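You operate a simulated robot arm through the tools that you are given. There is no shell and no other tool. Be economical: measure what you need, move in short steps, check, and stop when the job is done.

Carry out the task below with a simulated robot arm. There is one attempt and no reset: what you move stays moved.

## Task
Dock the red mould, bolt it and blow it dry at the pressure marked on it.

It is judged by the outcome, as a careful person would: the job done as asked, and still so three seconds after it is handed in. It fails if anything else is knocked over, pushed out of place, dropped, spilled or broken.

## Robot
A 6-joint arm with a two-finger parallel gripper, fixed in place. Base frame: the origin is at the foot of the arm, x ahead of it, y to its left, z up; the work surface is at about z = 0. Units: mm, degrees, N and s.
With the tool pointing down near the work surface it reaches from about 180 to 460 mm from the base axis. Its first joint turns from -70.0 to 70.0 degrees. Payload 1.9 kg.
The tool frame sits at the grasp point between the pads (the TCP): z along the fingers, y along the line on which they close. The tips reach 23 mm beyond it. Largest opening 94 mm; finger width 38, thickness 10; the body of the gripper, 54 by 96 mm, starts 39 mm behind the TCP.
Orientation is that of the tool frame in the base frame, as a unit quaternion [x, y, z, w]. With the fingers straight down and closing along the base's y, the tool's x points along the base's -x, its y along +y and its z along -z.

## Interface
- The arm moves only by the tool arm_command. Its argument "rows" is a list of rows, each a list of 7 numbers: the turn, a rotation vector about the base's x, y, z in degrees, then the shift along the base's x, y, z in mm, then the finger opening in mm, from 0 to 94. In form: [[wx, wy, wz, dx, dy, dz, gripper], ...]. A call has 1 to 8 rows; each row shifts and turns the commanded pose from where the row before left it. Each row takes 0.2 s and may step no farther than 50 mm and 8.6 degrees from the row before; otherwise, or with a gripper value out of range, the whole call is refused. A pose out of reach is approached as far as the arm can. The call stops where the force on the tool passes 90 N (or 10 N more than at its start, if that is more) or the arm is blocked; 0.2 s more then pass. The fingers move at their own pace (about 108 mm/s each) and stop on an object; they squeeze with about 44 N. The grip force told is the motor's: it shows also when the fingers shut on nothing. Time passes only in rows, and 0.2 s behind the last, so rows that do not move let the fingers close. The reply holds the time, the measured pose of the TCP, the force on the tool along the base axes, the opening and the grip force, in the units named above and with some noise, with the torque about the TCP (base axes, N m) and any sound that the robot's microphone picked up.
- Cameras (640 x 400 px; columns grow to the right, rows downward): "scene" is fixed at [38.2, 303.6, 417.8]; the picture's right is [-0.89, -0.46, 0.00], its down [-0.29, 0.56, -0.78] and it looks along [0.36, -0.69, -0.63] (base axes); focal length 214 px, centre (320, 200). "wrist" rides on the gripper at [87, 16, -74] in the tool frame; the picture's right is [-0.18, 0.98, 0.00], its down [-0.58, -0.11, -0.81] and it looks along [-0.79, -0.15, 0.59] (tool axes); focal length 243 px, centre (320, 200). There is no depth. A picture from a camera that has moved, and an enlarged one, comes with that camera's place and axes in the base frame and with its lens.
- grab_frame(camera): a new picture of that camera. It takes no simulated time.
- inspect(camera, box): a new picture of the part [left, top, right, bottom] of that camera's present view, enlarged. It takes no simulated time.
- close_job(): hands the job in; it is judged then, once.

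Work in short steps. Places have to be worked out from the pictures, the camera data and where the tool is seen: move nearer, look again, correct. Check each grasp and each placing, and mend what went wrong. You have 120 turns and 68 pictures in all, those below and enlarged ones among them. Open the gripper and draw the arm clear of the work before you hand the job in, unless the task says otherwise; then end with one line.

The tools are called after "Request:" as a command line: name --pt "numbers of a row" for each row, then --argument value for the rest, lists and objects as JSON in quotes. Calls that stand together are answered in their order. arm_command: Moves the arm, as the interface text tells. Its arguments: {"type":"object","properties":{"rows":{"type":"array","items":{"type":"array","items":{"type":"number"}}}},"required":["rows"]} The other tools are called the same way: grab_frame (camera) takes a picture; inspect (camera, box) takes an enlarged picture of a part of a camera's view; close_job () hands the job in.

At the start:

```text
t: 0.0
ee_pos: [267.0, -62.6, 315.9]
tool_rot: [0.0, 1.0, -0.001, 0.002]
force: [0.3, 0.1, 0.7]
moment: [-0.01, 0.01, 0.03]
gripper_width: 94.0
gripper_force: 0.0
```

scene: 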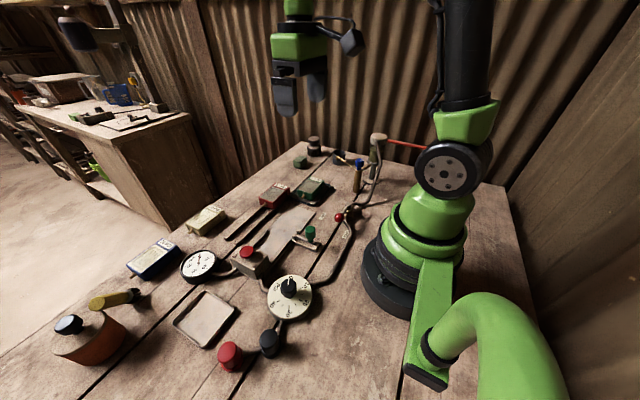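
wrist: 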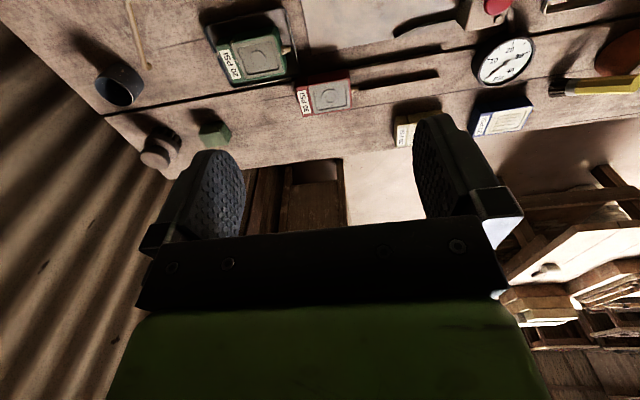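

I start by enlarging the work area in both cameras to identify the moulds, the dock, the bolt and the pressure control.

Request:
inspect --camera "scene" --box '[240, 120, 420, 240]'

Request:
inspect --camera "scene" --box '[160, 220, 340, 380]'

Request:
inspect --camera "wrist" --box '[200, 0, 540, 150]'

```text
3.33 times, centred on (330, 180) of scene
camera zoom: at [38.2, 303.6, 417.8], right [-0.89, -0.46, 0.0], down [-0.29, 0.56, -0.78], along [0.36, -0.69, -0.63], focal length 715 px, centre (287, 267)
```

zoom: 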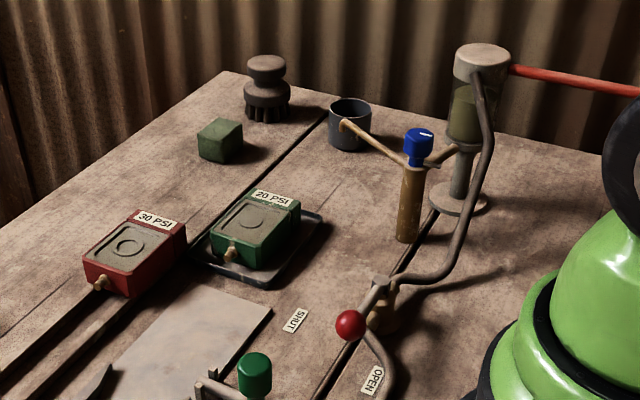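

```text
2.50 times, centred on (250, 300) of scene
camera zoom: at [38.2, 303.6, 417.8], right [-0.89, -0.46, 0.0], down [-0.29, 0.56, -0.78], along [0.36, -0.69, -0.63], focal length 536 px, centre (495, -50)
```

zoom: 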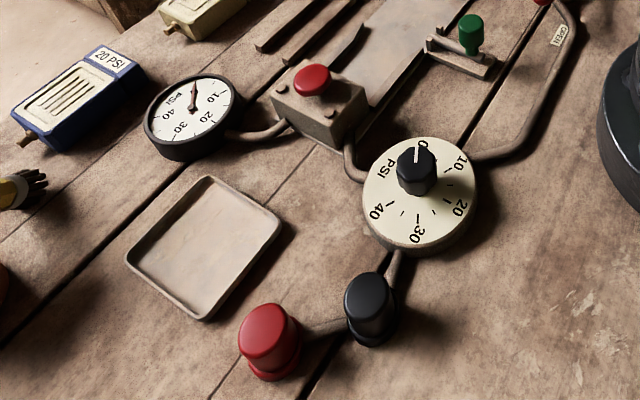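

```text
1.88 times, centred on (370, 75) of wrist
camera zoom: at [179.8, -46.7, 390.1], right [0.18, 0.98, 0.0], down [0.58, -0.11, 0.81], along [0.79, -0.15, -0.59], focal length 457 px, centre (226, 435)
```

zoom: 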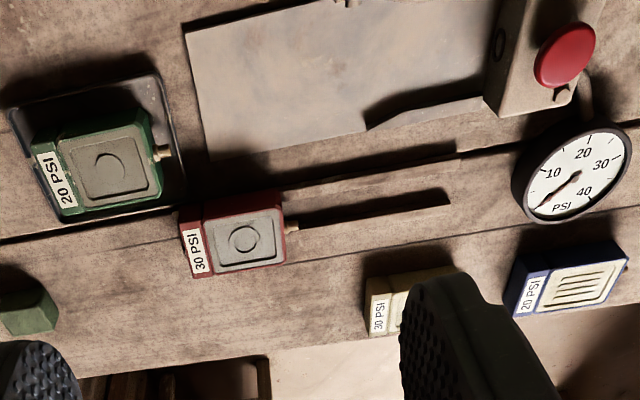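

The red mould (30 PSI) lies near (400,-94), the dock plate near (300,20), with the block and button near (304,125) and the dial near (187,141). I raise the arm over the dock and tilt the camera down for a better look.

Request:
arm_command --pt "0 8 0 0 20 15 94" --pt "0 8 0 0 20 15 94" --pt "0 8 0 0 20 15 94" --pt "0 8 0 0 20 15 94" --pt "0 0 0 0 0 0 94"

Request:
grab_frame --camera "wrist"

```text
t: 0.9
ee_pos: [268.2, -1.0, 364.6]
tool_rot: [0.003, 0.974, -0.023, -0.227]
force: [93.1, 27.9, -169.2]
moment: [-5.6, 3.71, -2.46]
gripper_width: 94.1
gripper_force: 0.0
out of reach, approached as far as the arm can: row 4
stopped in row 4: the force on the tool passed its limit at 518 N (the readings are from after the stop); the commanded pose is now the measured one
```

```text
62 pictures are left
camera wrist: at [223.5, 19.7, 468.8], right [0.16, 0.98, -0.13], down [0.88, -0.08, 0.47], along [0.45, -0.19, -0.87], focal length 243 px, centre (320, 200)
```

wrist: 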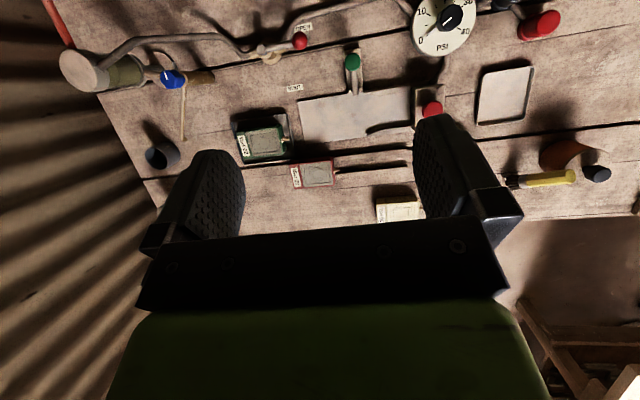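

The camera now sees the whole bench, but the wrist hit a limit and is loaded (probably the gripper against the arm itself). I back off by lowering and undoing some of the tilt.

Request:
arm_command --pt "0 -6 0 5 0 -15 94" --pt "0 -3 0 0 0 -20 94" --pt "0 0 0 0 0 -20 94" --pt "0 0 0 0 0 0 94"

Request:
inspect --camera "wrist" --box '[220, 0, 500, 175]'

```text
t: 1.9
ee_pos: [273.2, 0.4, 310.4]
tool_rot: [0.001, 0.988, -0.02, -0.15]
force: [-0.1, 0.4, 0.3]
moment: [0.02, 0.03, -0.02]
gripper_width: 93.9
gripper_force: 0.1
```

```text
2.29 times, centred on (360, 88) of wrist
camera zoom: at [212.3, 19.7, 406.8], right [0.17, 0.98, -0.09], down [0.8, -0.08, 0.6], along [0.58, -0.18, -0.79], focal length 555 px, centre (229, 457)
```

zoom: 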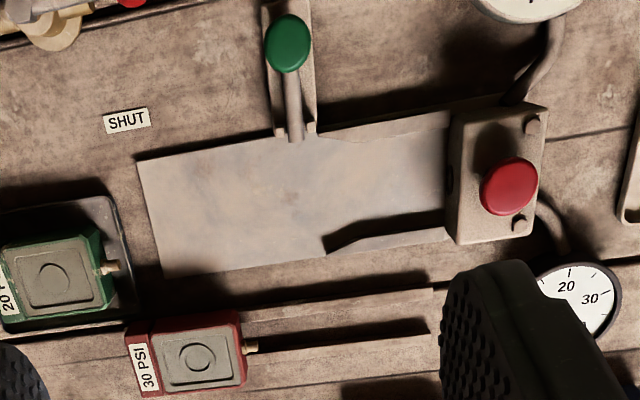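

Clear of load now. The dock shows side guides, a socket in the block, and a green-knobbed bolt on the near side. I enlarge the valve, trap and regulator areas to understand the air line.

Request:
inspect --camera "scene" --box '[325, 120, 405, 170]'

Request:
inspect --camera "scene" --box '[290, 185, 370, 250]'

Request:
inspect --camera "scene" --box '[200, 270, 320, 380]'

Request:
inspect --camera "wrist" --box '[20, 0, 300, 175]'

```text
8.00 times, centred on (365, 145) of scene
camera zoom: at [38.2, 303.6, 417.8], right [-0.89, -0.46, 0.0], down [-0.29, 0.56, -0.78], along [0.36, -0.69, -0.63], focal length 1716 px, centre (-40, 640)
```

zoom: 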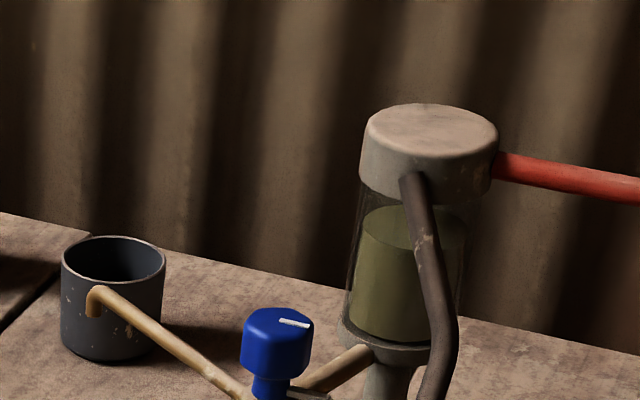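

```text
6.15 times, centred on (330, 218) of scene
camera zoom: at [38.2, 303.6, 417.8], right [-0.89, -0.46, 0.0], down [-0.29, 0.56, -0.78], along [0.36, -0.69, -0.63], focal length 1320 px, centre (258, 92)
```

zoom: 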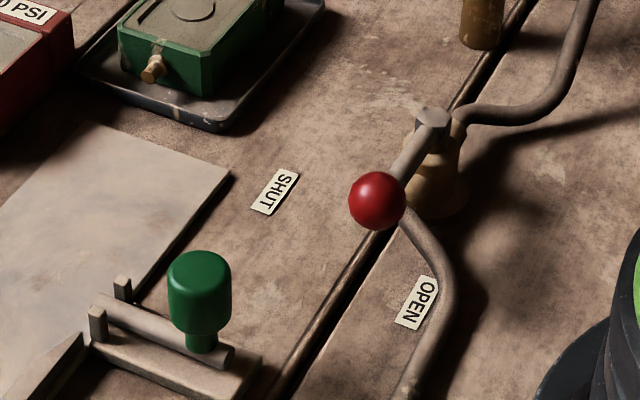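

```text
3.64 times, centred on (260, 325) of scene
camera zoom: at [38.2, 303.6, 417.8], right [-0.89, -0.46, 0.0], down [-0.29, 0.56, -0.78], along [0.36, -0.69, -0.63], focal length 780 px, centre (538, -254)
```

zoom: 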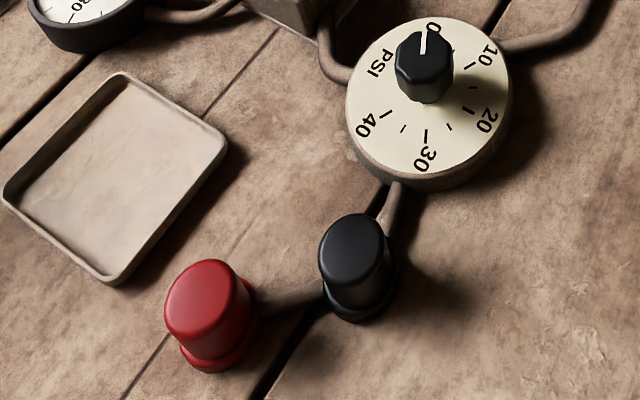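

```text
2.29 times, centred on (160, 88) of wrist
camera zoom: at [212.3, 19.7, 406.8], right [0.17, 0.98, -0.09], down [0.8, -0.08, 0.6], along [0.58, -0.18, -0.79], focal length 555 px, centre (686, 457)
```

zoom: 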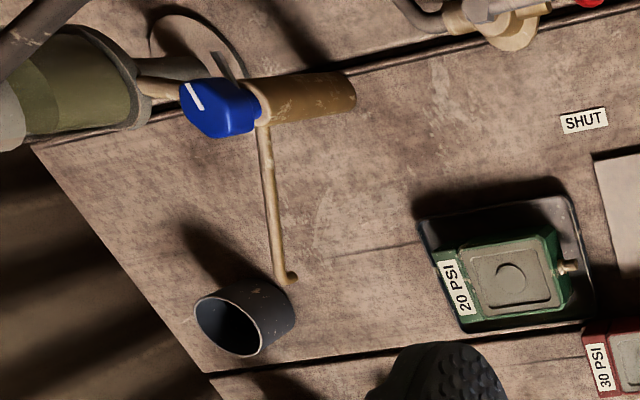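

The trap bowl holds water and has a blue drain tap whose spout ends near (282,-283,80), while the cup stands away at about (318,-390). The supply lever points along the pipe to OPEN. I next look at the regulator, the black and red caps and the block for markings.

Request:
arm_command --pt "0 0 8 -15 40 0 94" --pt "0 0 8 -15 40 0 94" --pt "0 0 8 -15 40 0 94" --pt "0 0 8 -10 40 0 94" --pt "0 0 0 0 0 0 94"

Request:
grab_frame --camera "wrist"

```text
t: 3.1
ee_pos: [217.8, 159.4, 308.9]
tool_rot: [-0.272, 0.95, -0.061, -0.138]
force: [-0.3, 0.4, 0.2]
moment: [0.0, 0.0, 0.02]
gripper_width: 94.0
gripper_force: 0.1
```

```text
56 pictures are left
camera wrist: at [156.4, 144.2, 405.0], right [-0.38, 0.92, -0.09], down [0.72, 0.35, 0.6], along [0.59, 0.16, -0.79], focal length 243 px, centre (320, 200)
```

wrist: 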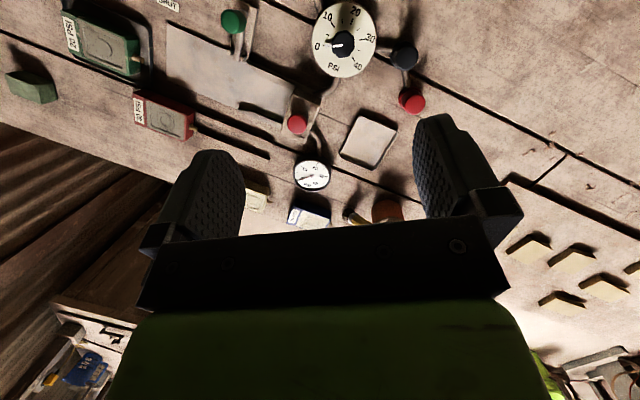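

Request:
inspect --camera "wrist" --box '[270, 0, 450, 130]'

Request:
inspect --camera "wrist" --box '[240, 80, 430, 225]'

```text
3.08 times, centred on (360, 65) of wrist
camera zoom: at [156.4, 144.2, 405.0], right [-0.38, 0.92, -0.09], down [0.72, 0.35, 0.6], along [0.59, 0.16, -0.79], focal length 746 px, centre (197, 615)
```

zoom: 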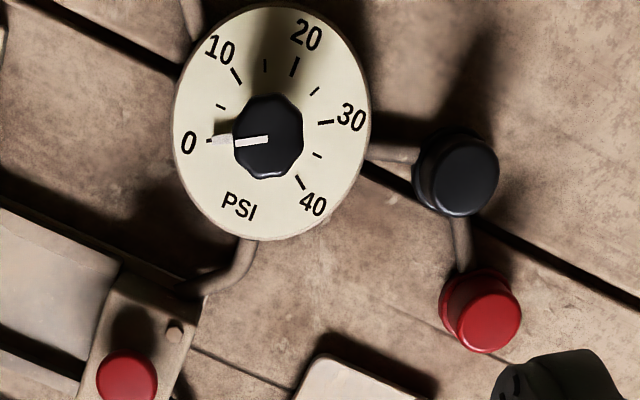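

```text
2.76 times, centred on (335, 152) of wrist
camera zoom: at [156.4, 144.2, 405.0], right [-0.38, 0.92, -0.09], down [0.72, 0.35, 0.6], along [0.59, 0.16, -0.79], focal length 669 px, centre (279, 331)
```

zoom: 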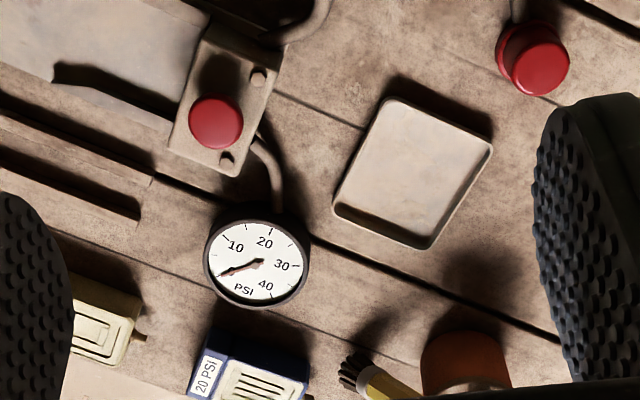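

No labels on the caps; the dial is at 0 and the gauge reads 0. Since water in the trap would be blown into the mould, I'll first put the cup under the drain spout. I swing round toward the cup at a safe height.

Request:
arm_command --pt "0 0 -8.3 21.7 -34.7 0 94" --pt "0 0 -8.3 16.1 -37.7 0 94" --pt "0 0 -8.3 10.2 -39.7 0 94" --pt "0 0 -8.3 4.1 -40.7 0 94" --pt "0 0 -8.3 -2.1 -40.9 0 94" --pt "0 0 -8.3 -8.3 -40.1 0 94" --pt "0 0 -8.3 -14.2 -38.4 0 94" --pt "0 0 -8.3 -19.9 -35.8 0 94"

Request:
arm_command --pt "0 0 -8.3 -25.1 -32.4 0 94" --pt "0 0 -8.3 -29.7 -28.2 0 94" --pt "-6.2 -5 0 0 0 0 94" --pt "-6.2 -5 0 0 0 0 94" --pt "0 0 0 0 0 0 94"

Request:
grab_frame --camera "wrist"

```text
t: 4.9
ee_pos: [227.5, -147.5, 311.1]
tool_rot: [0.295, 0.944, 0.025, -0.149]
force: [0.7, -0.5, 1.0]
moment: [0.02, -0.05, 0.01]
gripper_width: 93.9
gripper_force: 0.1
```

```text
t: 6.1
ee_pos: [170.3, -209.4, 310.3]
tool_rot: [0.435, 0.9, -0.012, -0.019]
force: [-0.3, -1.0, 0.8]
moment: [-0.03, 0.01, 0.02]
gripper_width: 94.1
gripper_force: 0.1
```

```text
53 pictures are left
camera wrist: at [132.4, -130.9, 385.8], right [0.88, 0.47, -0.04], down [0.31, -0.52, 0.8], along [0.35, -0.72, -0.6], focal length 243 px, centre (320, 200)
```

wrist: 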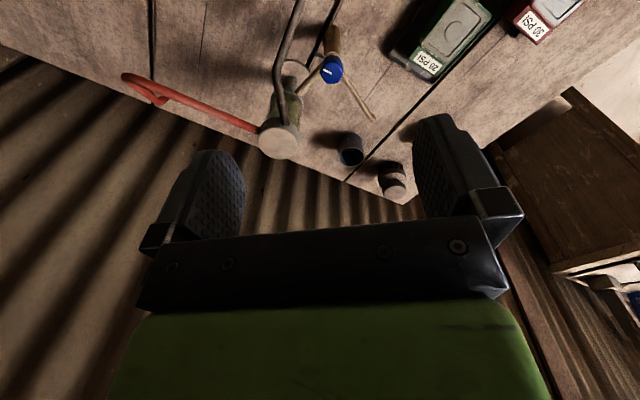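

The cup resolves to about (317,-389), rim z≈47, just beyond straight-down reach. I tilt the tool 30° outward and go to a standoff above and short of the cup.

Request:
arm_command --pt "-5 -3.96 0 24 -29 -20 94" --pt "-5 -3.96 0 24 -29 -20 94" --pt "-5 -3.96 0 24 -29 -20 94" --pt "-5 -3.96 0 24 -29 -20 94" --pt "-5 -3.96 0 23 -29 -20 94" --pt "0 0 0 0 0 0 94"

Request:
grab_frame --camera "wrist"

```text
t: 7.5
ee_pos: [289.8, -354.3, 207.1]
tool_rot: [0.424, 0.866, -0.131, 0.229]
force: [-0.1, -0.7, -0.4]
moment: [-0.02, -0.02, -0.05]
gripper_width: 93.9
gripper_force: 0.0
```

```text
52 pictures are left
camera wrist: at [234.0, -254.6, 226.9], right [0.88, 0.47, 0.06], down [0.0, -0.12, 0.99], along [0.48, -0.87, -0.1], focal length 243 px, centre (320, 200)
```

wrist: 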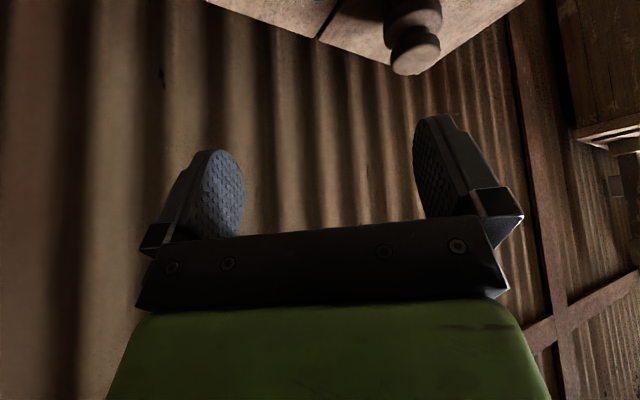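

Position reached. I lower to the approach line, then advance along the tool axis to straddle the cup.

Request:
arm_command --pt "0 0 0 2.2 -0.5 -50 94" --pt "0 0 0 2.2 -0.5 -50 94" --pt "0 0 0 0 0 0 94"

Request:
inspect --camera "scene" --box '[260, 80, 420, 200]'

```text
t: 8.3
ee_pos: [294.6, -356.2, 109.6]
tool_rot: [0.423, 0.867, -0.132, 0.228]
force: [0.6, 0.3, -0.2]
moment: [0.01, -0.02, -0.01]
gripper_width: 94.0
gripper_force: 0.0
```

```text
3.33 times, centred on (340, 140) of scene
camera zoom: at [38.2, 303.6, 417.8], right [-0.89, -0.46, 0.0], down [-0.29, 0.56, -0.78], along [0.36, -0.69, -0.63], focal length 715 px, centre (253, 400)
```

zoom: 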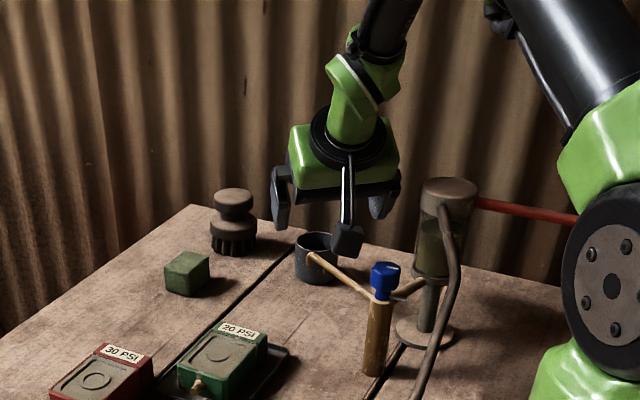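

The wrist camera would swing low into the spout along this radial approach. I raise and yaw the tool so it approaches the cup from azimuth about -100°, which keeps the camera clear of the spout.

Request:
arm_command --pt "0 0 0 0 0 45 94" --pt "0 0 0 5 0 45 94" --pt "0 0 -7.4 5 3 0 94" --pt "0 0 -7.4 5 3 0 94" --pt "0 0 -7.4 5 3 0 94" --pt "0 0 -7.4 5 3 0 94" --pt "0 0 -7.4 5 3 0 94" --pt "0 0 -7.4 2 2 0 94"

Request:
inspect --camera "scene" --box '[260, 80, 420, 200]'

```text
t: 10.1
ee_pos: [327.6, -338.7, 199.4]
tool_rot: [0.72, 0.642, -0.208, 0.162]
force: [-0.2, -0.9, -0.4]
moment: [0.02, 0.01, 0.01]
gripper_width: 93.8
gripper_force: 0.1
```

```text
3.33 times, centred on (340, 140) of scene
camera zoom: at [38.2, 303.6, 417.8], right [-0.89, -0.46, 0.0], down [-0.29, 0.56, -0.78], along [0.36, -0.69, -0.63], focal length 715 px, centre (253, 400)
```

zoom: 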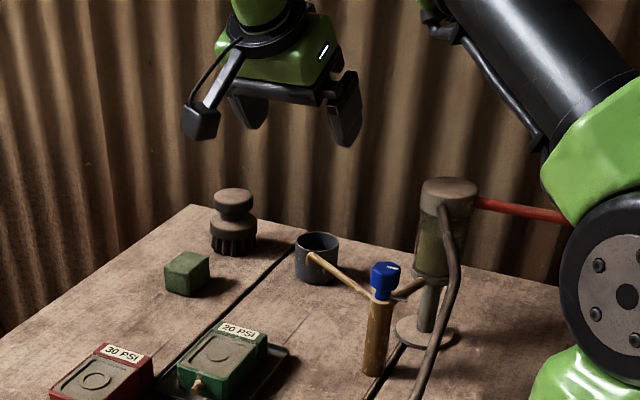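

Orientation now points at az ≈ -100°. I descend to the approach line and advance toward the cup with 82 mm opening.

Request:
arm_command --pt "0 0 0 -0.5 0 -48 84" --pt "0 0 0 -1 -1 -46 84" --pt "0 0 0 -1.7 -10 -17 84" --pt "0 0 0 -1.7 -10 -17 84" --pt "0 0 0 0 0 0 84"

Request:
inspect --camera "scene" --box '[280, 100, 400, 190]'

Request:
grab_frame --camera "wrist"

```text
t: 11.3
ee_pos: [323.5, -360.1, 70.3]
tool_rot: [0.719, 0.643, -0.209, 0.161]
force: [0.2, 0.6, -0.1]
moment: [0.0, 0.0, -0.01]
gripper_width: 84.1
gripper_force: 0.0
```

```text
4.44 times, centred on (340, 145) of scene
camera zoom: at [38.2, 303.6, 417.8], right [-0.89, -0.46, 0.0], down [-0.29, 0.56, -0.78], along [0.36, -0.69, -0.63], focal length 953 px, centre (231, 444)
```

zoom: 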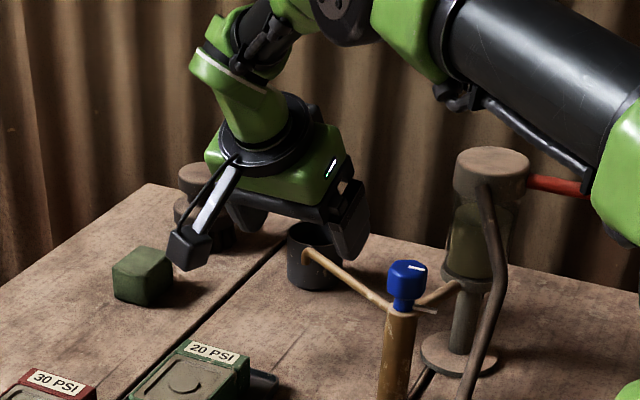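

```text
48 pictures are left
camera wrist: at [352.8, -249.7, 89.8], right [0.96, -0.28, 0.06], down [-0.08, -0.08, 0.99], along [-0.27, -0.96, -0.1], focal length 243 px, centre (320, 200)
```

wrist: 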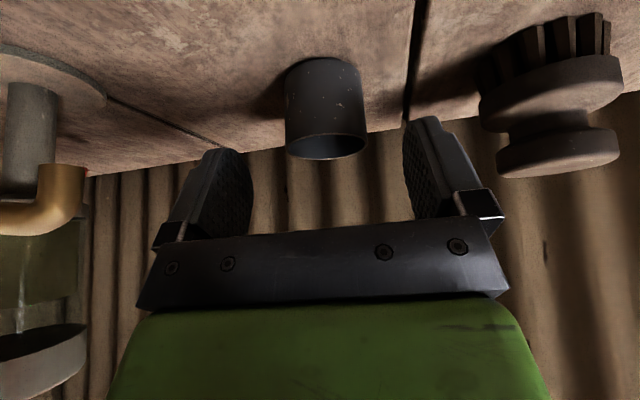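

The wrist view shows the cup centred between the fingers, at about (320,-395). I advance the rest and close.

Request:
arm_command --pt "0 0 0 -1 -8 -11 84" --pt "0 0 0 -1 -8 -11 84" --pt "0 0 0 0 -8 -11 84" --pt "0 0 0 0 0 0 30" --pt "0 0 0 0 0 0 30" --pt "0 0 0 0 0 0 30"

Request:
grab_frame --camera "wrist"

```text
t: 12.7
ee_pos: [320.0, -382.2, 38.8]
tool_rot: [0.719, 0.643, -0.208, 0.162]
force: [0.4, -0.3, 2.7]
moment: [-0.09, -0.07, 0.01]
gripper_width: 47.7
gripper_force: 43.9
```

```text
47 pictures are left
camera wrist: at [349.5, -273.3, 57.9], right [0.96, -0.28, 0.06], down [-0.08, -0.08, 0.99], along [-0.27, -0.96, -0.1], focal length 243 px, centre (320, 200)
```

wrist: 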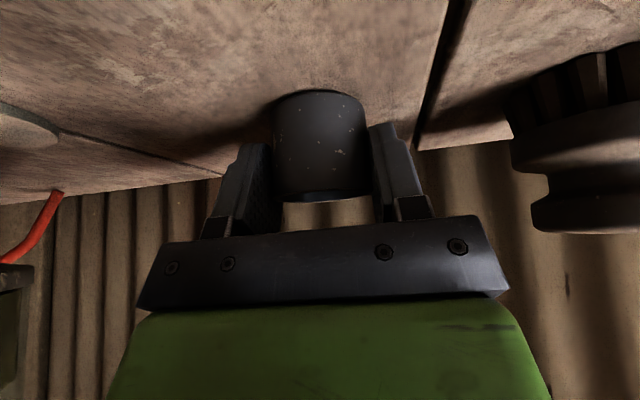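

The cup is gripped (47.7 mm, 44 N). I lift it, carry it past the spout at height on the +x side, and yaw to az ≈ -130° so the camera stays clear of the green mould.

Request:
arm_command --pt "0 0 0 0 0 15 30" --pt "0 0 0 0 0 40 30" --pt "0 0 0 0 0 45 30" --pt "0 0 -7.5 9 38 10 30" --pt "0 0 -7.5 9 38 0 30" --pt "0 0 -7.5 9 38 0 30" --pt "0 0 -7.5 3 38 0 30" --pt "0 0 0 0 0 0 30"

Request:
grab_frame --camera "wrist"

Request:
inspect --camera "scene" --box '[240, 80, 420, 215]'

```text
t: 14.5
ee_pos: [349.4, -232.6, 148.2]
tool_rot: [0.861, 0.434, -0.244, 0.102]
force: [0.0, 0.1, -0.7]
moment: [0.0, 0.0, 0.03]
gripper_width: 48.1
gripper_force: 44.3
```

```text
46 pictures are left
camera wrist: at [430.4, -152.3, 167.1], right [0.69, -0.72, 0.06], down [-0.11, -0.03, 0.99], along [-0.71, -0.69, -0.1], focal length 243 px, centre (320, 200)
```

wrist: 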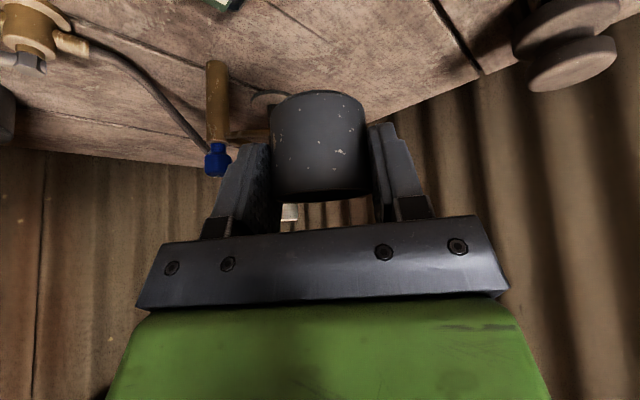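

```text
2.96 times, centred on (330, 148) of scene
camera zoom: at [38.2, 303.6, 417.8], right [-0.89, -0.46, 0.0], down [-0.29, 0.56, -0.78], along [0.36, -0.69, -0.63], focal length 636 px, centre (290, 356)
```

zoom: 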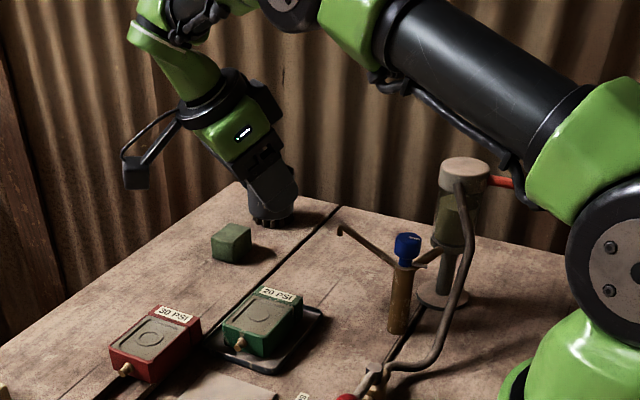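

The cup hangs level, and the spout tip is confirmed at about (282,-283,80). I lower at a standoff on the open side of the spout.

Request:
arm_command --pt "0 0 0 -15 -3.2 -15 30" --pt "0 0 0 -14.4 -3.2 -27 30" --pt "0 0 0 0 0 -30 30" --pt "0 0 0 0 0 -30 30" --pt "0 0 0 0 0 0 30"

Request:
grab_frame --camera "wrist"

Request:
inspect --camera "scene" --box '[280, 120, 376, 180]'

```text
t: 15.7
ee_pos: [320.6, -239.9, 48.1]
tool_rot: [0.861, 0.434, -0.242, 0.106]
force: [-4.9, -17.3, 45.3]
moment: [0.44, 0.58, 0.26]
gripper_width: 47.8
gripper_force: 44.0
```

```text
44 pictures are left
camera wrist: at [401.7, -160.1, 67.4], right [0.69, -0.72, 0.07], down [-0.12, -0.02, 0.99], along [-0.71, -0.7, -0.1], focal length 243 px, centre (320, 200)
```

wrist: 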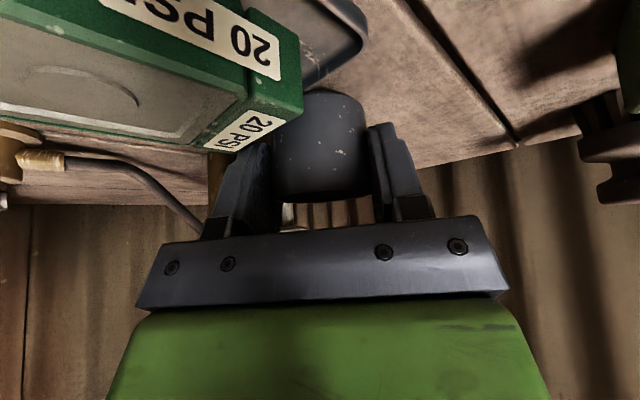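

```text
6.67 times, centred on (328, 150) of scene
camera zoom: at [38.1, 303.6, 417.7], right [-0.89, -0.46, 0.0], down [-0.29, 0.56, -0.78], along [0.36, -0.69, -0.63], focal length 1430 px, centre (267, 533)
```

zoom: 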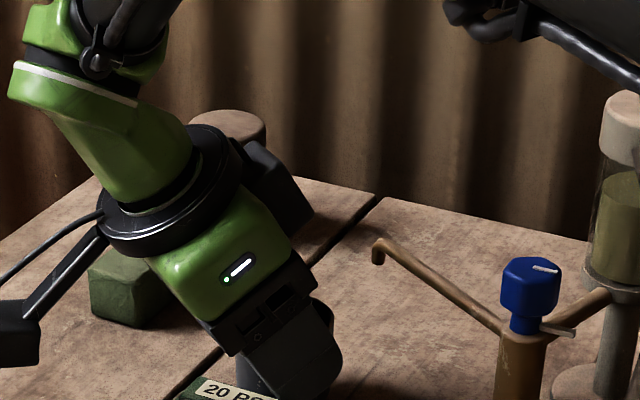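

A 45 N upward force: the cup or finger has touched the green mould's tray. I raise at once.

Request:
arm_command --pt "0 0 0 0 0 15 30" --pt "0 0 0 5 -10 25 30" --pt "0 0 0 5 -15 25 30" --pt "0 0 0 0 0 0 30"

Request:
inspect --camera "scene" --box '[260, 140, 356, 200]'

Request:
grab_frame --camera "wrist"

```text
t: 16.7
ee_pos: [330.2, -262.4, 112.3]
tool_rot: [0.861, 0.435, -0.243, 0.102]
force: [0.1, -0.6, -1.3]
moment: [-0.02, 0.01, 0.0]
gripper_width: 47.6
gripper_force: 44.0
```

```text
6.67 times, centred on (308, 170) of scene
camera zoom: at [38.2, 303.6, 417.8], right [-0.89, -0.46, 0.0], down [-0.29, 0.56, -0.78], along [0.36, -0.69, -0.63], focal length 1430 px, centre (400, 400)
```

zoom: 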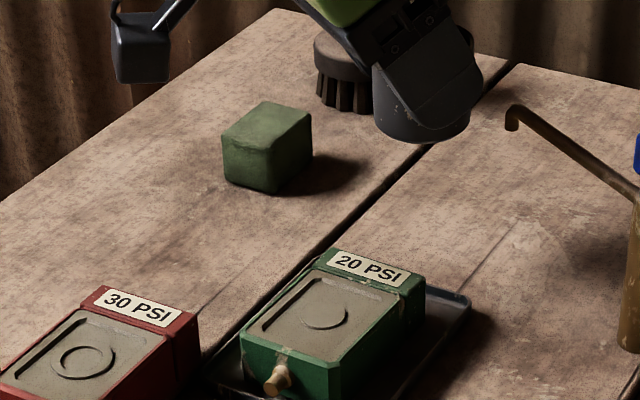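

```text
41 pictures are left
camera wrist: at [411.1, -182.4, 132.0], right [0.69, -0.72, 0.06], down [-0.11, -0.03, 0.99], along [-0.71, -0.69, -0.1], focal length 243 px, centre (320, 200)
```

wrist: 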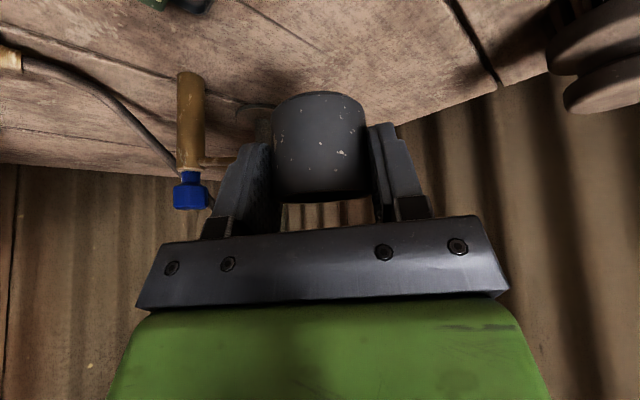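

The tray spans about x 276–364, y −230 to −116, so the cup touched its edge; nothing seems displaced. I'll lower instead at (339,-270), outside the tray, and slide in along −x.

Request:
arm_command --pt "0 0 0 9 -7 -20 30" --pt "0 0 0 0 0 -25 30" --pt "0 0 0 0 0 -18 30" --pt "0 0 0 -12 0 0 30" --pt "0 0 0 -12 0 0 30" --pt "0 0 0 0 0 0 30"

Request:
inspect --camera "scene" --box '[280, 120, 376, 180]'

Request:
grab_frame --camera "wrist"

```text
t: 18.1
ee_pos: [316.4, -270.3, 49.9]
tool_rot: [0.861, 0.434, -0.243, 0.102]
force: [-0.2, -0.3, -0.5]
moment: [0.0, 0.03, 0.01]
gripper_width: 47.5
gripper_force: 44.2
```

```text
6.67 times, centred on (328, 150) of scene
camera zoom: at [38.2, 303.6, 417.8], right [-0.89, -0.46, 0.0], down [-0.29, 0.56, -0.78], along [0.36, -0.69, -0.63], focal length 1430 px, centre (267, 533)
```

zoom: 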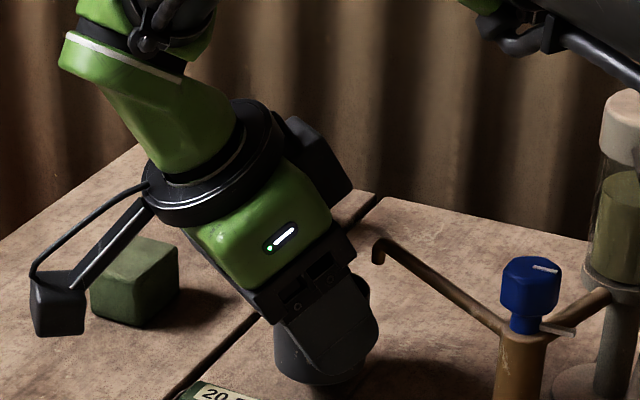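

```text
39 pictures are left
camera wrist: at [396.3, -190.6, 69.0], right [0.69, -0.72, 0.06], down [-0.11, -0.03, 0.99], along [-0.71, -0.69, -0.1], focal length 243 px, centre (320, 200)
```

wrist: 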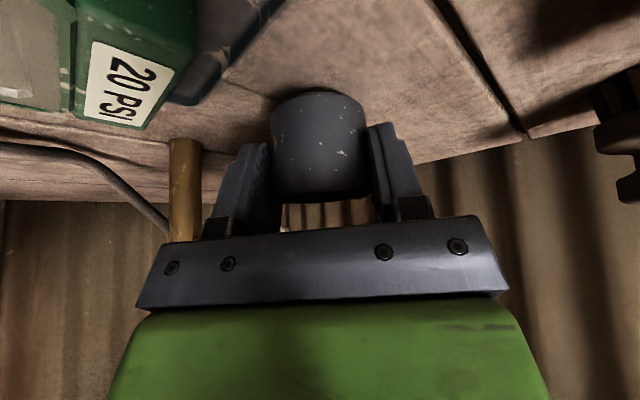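

No contact now. I slide the remaining 22 mm in −x under the spout.

Request:
arm_command --pt "0 0 0 -8 0 -1 30" --pt "0 0 0 -7 0 -1 30" --pt "0 0 0 -7 0 -1 30" --pt "0 0 0 0 0 0 30"

Request:
inspect --camera "scene" --box '[280, 120, 376, 180]'

```text
t: 19.1
ee_pos: [293.8, -270.1, 46.4]
tool_rot: [0.861, 0.435, -0.243, 0.102]
force: [-0.7, 0.3, -0.2]
moment: [0.03, -0.01, 0.0]
gripper_width: 47.8
gripper_force: 43.7
```

```text
6.67 times, centred on (328, 150) of scene
camera zoom: at [38.2, 303.6, 417.8], right [-0.89, -0.46, 0.0], down [-0.29, 0.56, -0.78], along [0.36, -0.69, -0.63], focal length 1430 px, centre (267, 533)
```

zoom: 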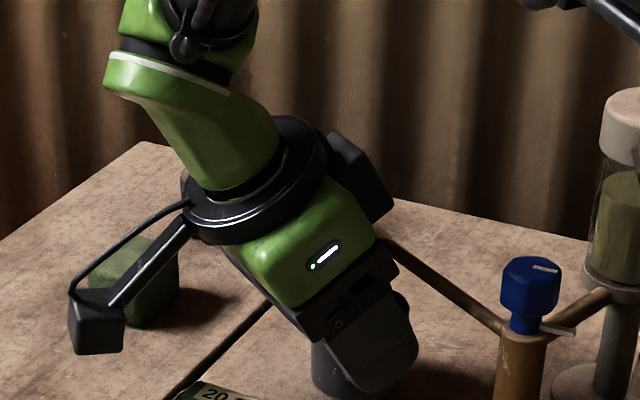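

Clear. I lower the cup to the table and open slightly to release.

Request:
arm_command --pt "0 0 0 0 0 -4 30" --pt "0 0 0 0 0 -3.5 30" --pt "0 0 0 0 0 0 30" --pt "0 0 0 0 0 0 60" --pt "0 0 0 0 0 0 60"

```text
t: 20.3
ee_pos: [295.2, -269.5, 37.9]
tool_rot: [0.861, 0.435, -0.244, 0.102]
force: [0.5, 1.1, -0.5]
moment: [0.02, -0.02, 0.02]
gripper_width: 60.0
gripper_force: 0.2
```

Released with no residual load. I retreat along the tool axis and then look.

Request:
arm_command --pt "0 0 0 6.6 7.7 17.2 60" --pt "0 0 0 6.6 7.7 17.2 60" --pt "0 0 0 6.6 7.7 17.2 60" --pt "0 0 0 9 11 30 60" --pt "0 0 0 5 5 40 60" --pt "0 0 0 0 0 0 60"

Request:
inspect --camera "scene" --box '[290, 130, 386, 190]'

Request:
grab_frame --camera "wrist"

```text
t: 21.7
ee_pos: [327.7, -230.5, 161.4]
tool_rot: [0.861, 0.435, -0.243, 0.103]
force: [-0.5, 0.9, 0.3]
moment: [-0.01, 0.05, 0.02]
gripper_width: 60.2
gripper_force: 0.1
```

```text
6.67 times, centred on (338, 160) of scene
camera zoom: at [38.2, 303.6, 417.8], right [-0.89, -0.46, 0.0], down [-0.29, 0.56, -0.78], along [0.36, -0.69, -0.63], focal length 1430 px, centre (200, 467)
```

zoom: 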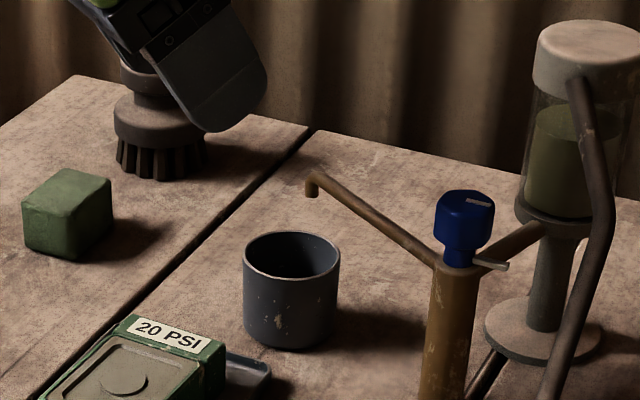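

```text
36 pictures are left
camera wrist: at [409.1, -150.9, 180.9], right [0.69, -0.72, 0.06], down [-0.11, -0.03, 0.99], along [-0.71, -0.69, -0.1], focal length 243 px, centre (320, 200)
```

wrist: 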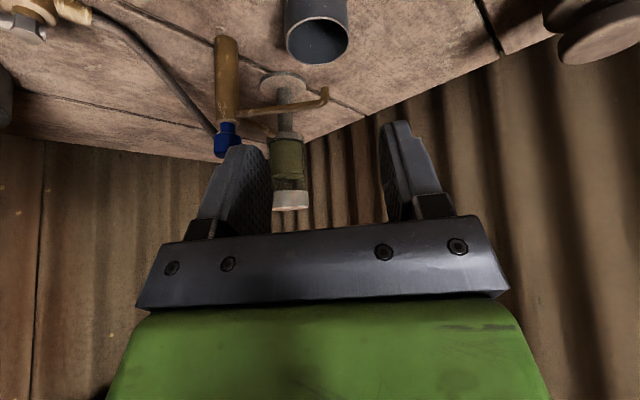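

The cup stands under the spout, but the drop point is about 14 mm off its centre. I go back in the same way, regrip and nudge it about 9 mm forward for margin.

Request:
arm_command --pt "0 0 0 -4 -5 -40 66" --pt "0 0 0 -5 -6 -31 66" --pt "0 0 0 -6.6 -7.8 -17.3 66" --pt "0 0 0 -6.6 -7.8 -17.3 66" --pt "0 0 0 -6.5 -7.8 -17.3 66" --pt "0 0 0 0 0 0 66"

Request:
arm_command --pt "0 0 0 0 0 0 30" --pt "0 0 0 0 0 0 30" --pt "0 0 0 0 0 1 30" --pt "0 0 0 -2 -2.4 0 30" --pt "0 0 0 -2 -2.4 0 30" --pt "0 0 0 -1.9 -2.2 0 30" --pt "0 0 0 0 0 -1 30"

```text
t: 23.1
ee_pos: [299.5, -263.3, 35.8]
tool_rot: [0.862, 0.433, -0.243, 0.102]
force: [-0.3, -0.1, 0.3]
moment: [0.01, -0.02, 0.02]
gripper_width: 66.1
gripper_force: 0.1
```

```text
t: 24.7
ee_pos: [293.1, -272.0, 36.2]
tool_rot: [0.861, 0.434, -0.243, 0.103]
force: [-1.0, 1.9, 5.7]
moment: [-0.13, 0.0, -0.03]
gripper_width: 46.9
gripper_force: 44.1
```

Moved without obstruction. I release, retreat along the tool axis and look again.

Request:
arm_command --pt "0 0 0 0 0 0 62" --pt "0 0 0 0 0 0 62" --pt "0 0 0 6.6 7.7 17.2 62" --pt "0 0 0 6.6 7.7 17.2 62" --pt "0 0 0 6.6 7.7 17.2 62" --pt "0 0 0 9 11 30 62" --pt "0 0 0 5 5 40 62" --pt "0 0 0 0 0 0 62"

Request:
inspect --camera "scene" --box '[290, 130, 386, 190]'

Request:
inspect --camera "wrist" --box '[200, 0, 440, 150]'

```text
t: 26.5
ee_pos: [326.0, -230.6, 160.4]
tool_rot: [0.861, 0.434, -0.244, 0.102]
force: [-0.9, -0.5, 1.1]
moment: [0.0, -0.03, -0.01]
gripper_width: 62.1
gripper_force: 0.0
```

```text
6.67 times, centred on (338, 160) of scene
camera zoom: at [38.2, 303.6, 417.8], right [-0.89, -0.46, 0.0], down [-0.29, 0.56, -0.78], along [0.36, -0.69, -0.63], focal length 1430 px, centre (200, 467)
```

zoom: 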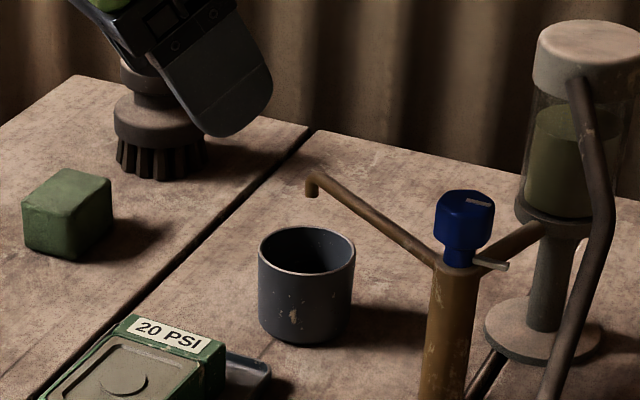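

```text
2.67 times, centred on (320, 75) of wrist
camera zoom: at [407.0, -151.2, 179.4], right [0.69, -0.72, 0.06], down [-0.11, -0.03, 0.99], along [-0.71, -0.69, -0.1], focal length 647 px, centre (320, 533)
```

zoom: 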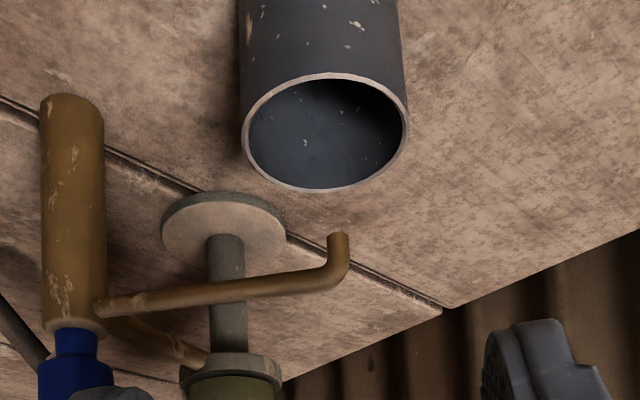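

The cup is now nicely under the spout. Next is the blue tap, knob at about (193,-240), z 96–119, mark pointing az ≈ -152°. I straighten the tool vertical above it.

Request:
arm_command --pt "5.7 -4.9 0 -25 0 20 62" --pt "5.7 -4.9 0 -30 -2 20 62" --pt "5.7 -4.9 0 -36 -3 15 62" --pt "5.7 -4.9 0 -42 -4 5 62" --pt "0 0 7 0 0 0 62" --pt "0 0 7 0 0 0 62" --pt "0 0 7 0 0 0 62" --pt "0 0 7 0 0 0 50"

Request:
arm_command --pt "0 0 7 0 0 0 50" --pt "0 0 0 0 0 0 50"

Request:
grab_frame --camera "wrist"

Request:
inspect --camera "scene" --box '[290, 90, 418, 170]'

```text
t: 28.3
ee_pos: [193.9, -241.7, 219.1]
tool_rot: [0.757, 0.654, -0.003, 0.003]
force: [-0.5, 0.0, 0.0]
moment: [0.01, 0.03, 0.05]
gripper_width: 49.9
gripper_force: 0.2
```

```text
t: 28.9
ee_pos: [194.1, -243.1, 218.1]
tool_rot: [0.716, 0.698, -0.002, 0.005]
force: [-0.4, 0.9, 0.6]
moment: [0.01, -0.04, 0.01]
gripper_width: 50.1
gripper_force: 0.1
```

```text
33 pictures are left
camera wrist: at [211.0, -155.7, 292.2], right [0.98, -0.21, 0.0], down [-0.12, -0.57, 0.81], along [-0.17, -0.79, -0.58], focal length 243 px, centre (320, 200)
```

wrist: 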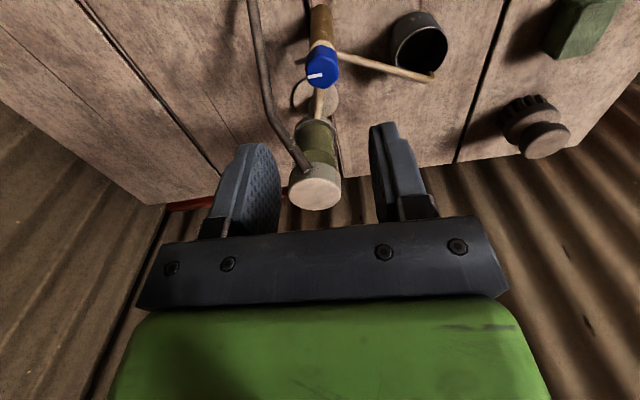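

```text
5.00 times, centred on (354, 130) of scene
camera zoom: at [38.2, 303.6, 417.8], right [-0.89, -0.46, 0.0], down [-0.29, 0.56, -0.78], along [0.36, -0.69, -0.63], focal length 1072 px, centre (150, 550)
```

zoom: 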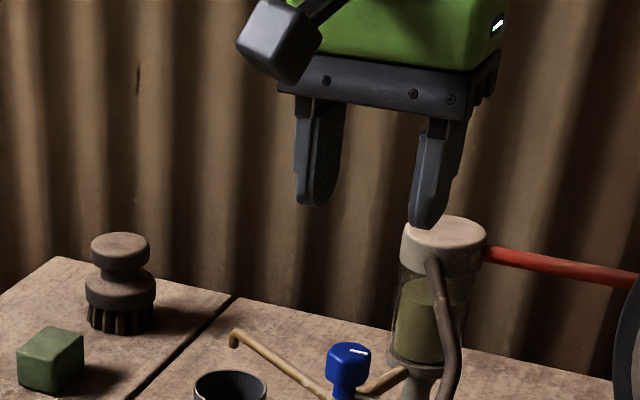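

Wrist view confirms the knob top at (193.4,-240). I descend so only the fingertips straddle the knob, then close.

Request:
arm_command --pt "0 0 0 -0.7 3 -40 50" --pt "0 0 0 0 0 -40 50" --pt "0 0 0 0 0 -15 50" --pt "0 0 0 0 0 0 50" --pt "0 0 0 0 0 0 15" --pt "0 0 0 0 0 0 15"

Request:
inspect --camera "wrist" --box '[220, 40, 460, 240]'

```text
t: 30.3
ee_pos: [195.8, -238.9, 123.4]
tool_rot: [0.715, 0.699, -0.003, 0.005]
force: [27.3, 0.9, -19.8]
moment: [-0.08, -0.19, 0.12]
gripper_width: 26.0
gripper_force: 45.5
```

```text
2.00 times, centred on (340, 140) of wrist
camera zoom: at [212.4, -152.0, 196.8], right [0.98, -0.21, 0.0], down [-0.13, -0.57, 0.81], along [-0.17, -0.79, -0.58], focal length 485 px, centre (280, 320)
```

zoom: 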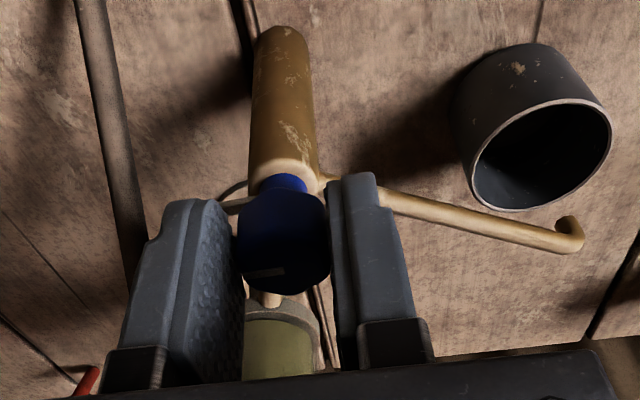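

Knob gripped at 26 mm. I centre slightly and turn counter-clockwise in steps, watching torque.

Request:
arm_command --pt "0 0 0 1.5 0 0 15" --pt "0 0 7 0 0 0 15" --pt "0 0 7 0 0 0 15" --pt "0 0 7 0 0 0 15"

Request:
inspect --camera "wrist" --box '[220, 40, 460, 240]'

```text
t: 31.3
ee_pos: [192.5, -238.8, 124.8]
tool_rot: [0.577, 0.817, -0.003, 0.003]
force: [-23.3, -28.8, -30.3]
moment: [-0.32, 0.05, -0.21]
gripper_width: 25.6
gripper_force: 44.8
```

```text
2.00 times, centred on (340, 140) of wrist
camera zoom: at [178.5, -151.7, 197.1], right [0.99, 0.16, 0.0], down [0.09, -0.58, 0.81], along [0.13, -0.8, -0.59], focal length 485 px, centre (280, 320)
```

zoom: 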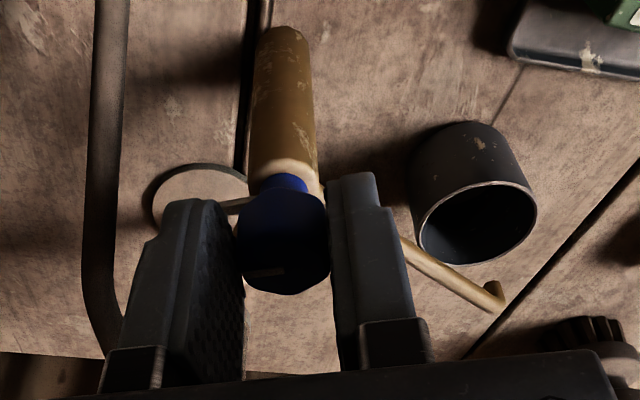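

The knob turns with the gripper at low torque. I continue toward 90° in total.

Request:
arm_command --pt "0 0 7 -0.8 -0.8 0 15" --pt "0 0 7 0 0 0 15" --pt "0 0 7 0 0 0 15" --pt "0 0 7 0 0 0 15"

Request:
inspect --camera "scene" --box '[310, 110, 406, 170]'

```text
t: 32.3
ee_pos: [193.1, -243.5, 124.5]
tool_rot: [0.361, 0.933, -0.004, 0.007]
force: [-41.3, -52.0, -32.7]
moment: [-0.48, 0.15, -0.16]
gripper_width: 25.3
gripper_force: 45.0
```

```text
6.67 times, centred on (358, 140) of scene
camera zoom: at [38.3, 303.5, 417.8], right [-0.89, -0.46, 0.0], down [-0.29, 0.56, -0.78], along [0.36, -0.69, -0.63], focal length 1430 px, centre (67, 600)
```

zoom: 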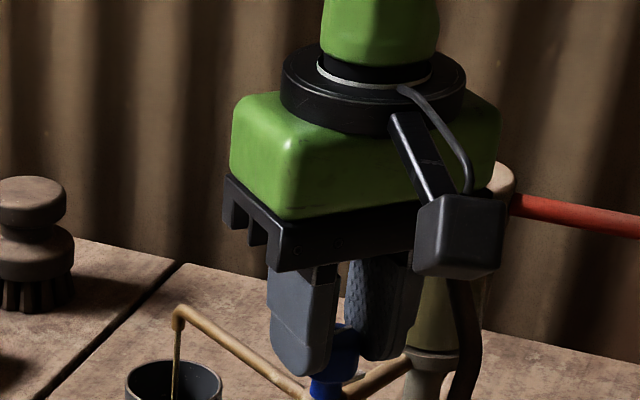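

Water is running into the cup. I hold position and let it drain.

Request:
arm_command --pt "0 0 0 -0.5 -0.5 0 15" --pt "0 0 0 0 0 0 15" --pt "0 0 0 0 0 0 15" --pt "0 0 0 0 0 0 15" --pt "0 0 0 0 0 0 15" --pt "0 0 0 0 0 0 15" --pt "0 0 0 0 0 0 15" --pt "0 0 0 0 0 0 15"

Request:
arm_command --pt "0 0 0 0 0 0 15" --pt "0 0 0 0 0 0 15" --pt "0 0 0 0 0 0 15" --pt "0 0 0 0 0 0 15" --pt "0 0 0 0 0 0 15" --pt "0 0 0 0 0 0 15" --pt "0 0 0 0 0 0 15" --pt "0 0 0 0 0 0 15"

Request:
inspect --camera "scene" --box '[310, 110, 406, 170]'

```text
t: 34.1
ee_pos: [193.6, -241.7, 124.3]
tool_rot: [0.361, 0.933, -0.004, 0.006]
force: [-28.1, -51.7, -1.7]
moment: [-1.03, 0.22, -0.19]
gripper_width: 25.2
gripper_force: 44.9
```

```text
t: 35.9
ee_pos: [192.5, -242.3, 123.8]
tool_rot: [0.361, 0.932, -0.003, 0.006]
force: [-32.0, -48.0, 14.9]
moment: [-1.12, 0.16, -0.22]
gripper_width: 25.0
gripper_force: 44.9
```

```text
6.67 times, centred on (358, 140) of scene
camera zoom: at [38.2, 303.6, 417.8], right [-0.89, -0.46, 0.0], down [-0.29, 0.56, -0.78], along [0.36, -0.69, -0.63], focal length 1430 px, centre (67, 600)
```

zoom: 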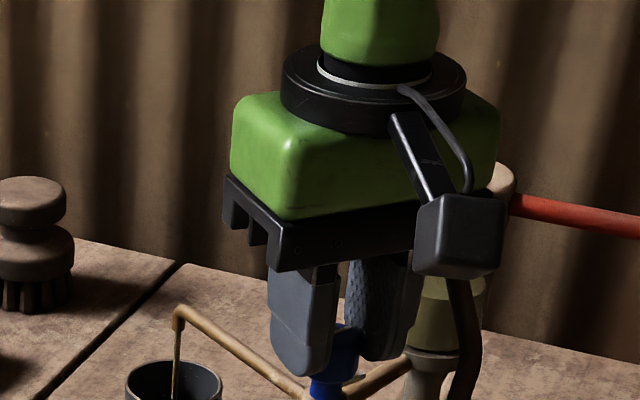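

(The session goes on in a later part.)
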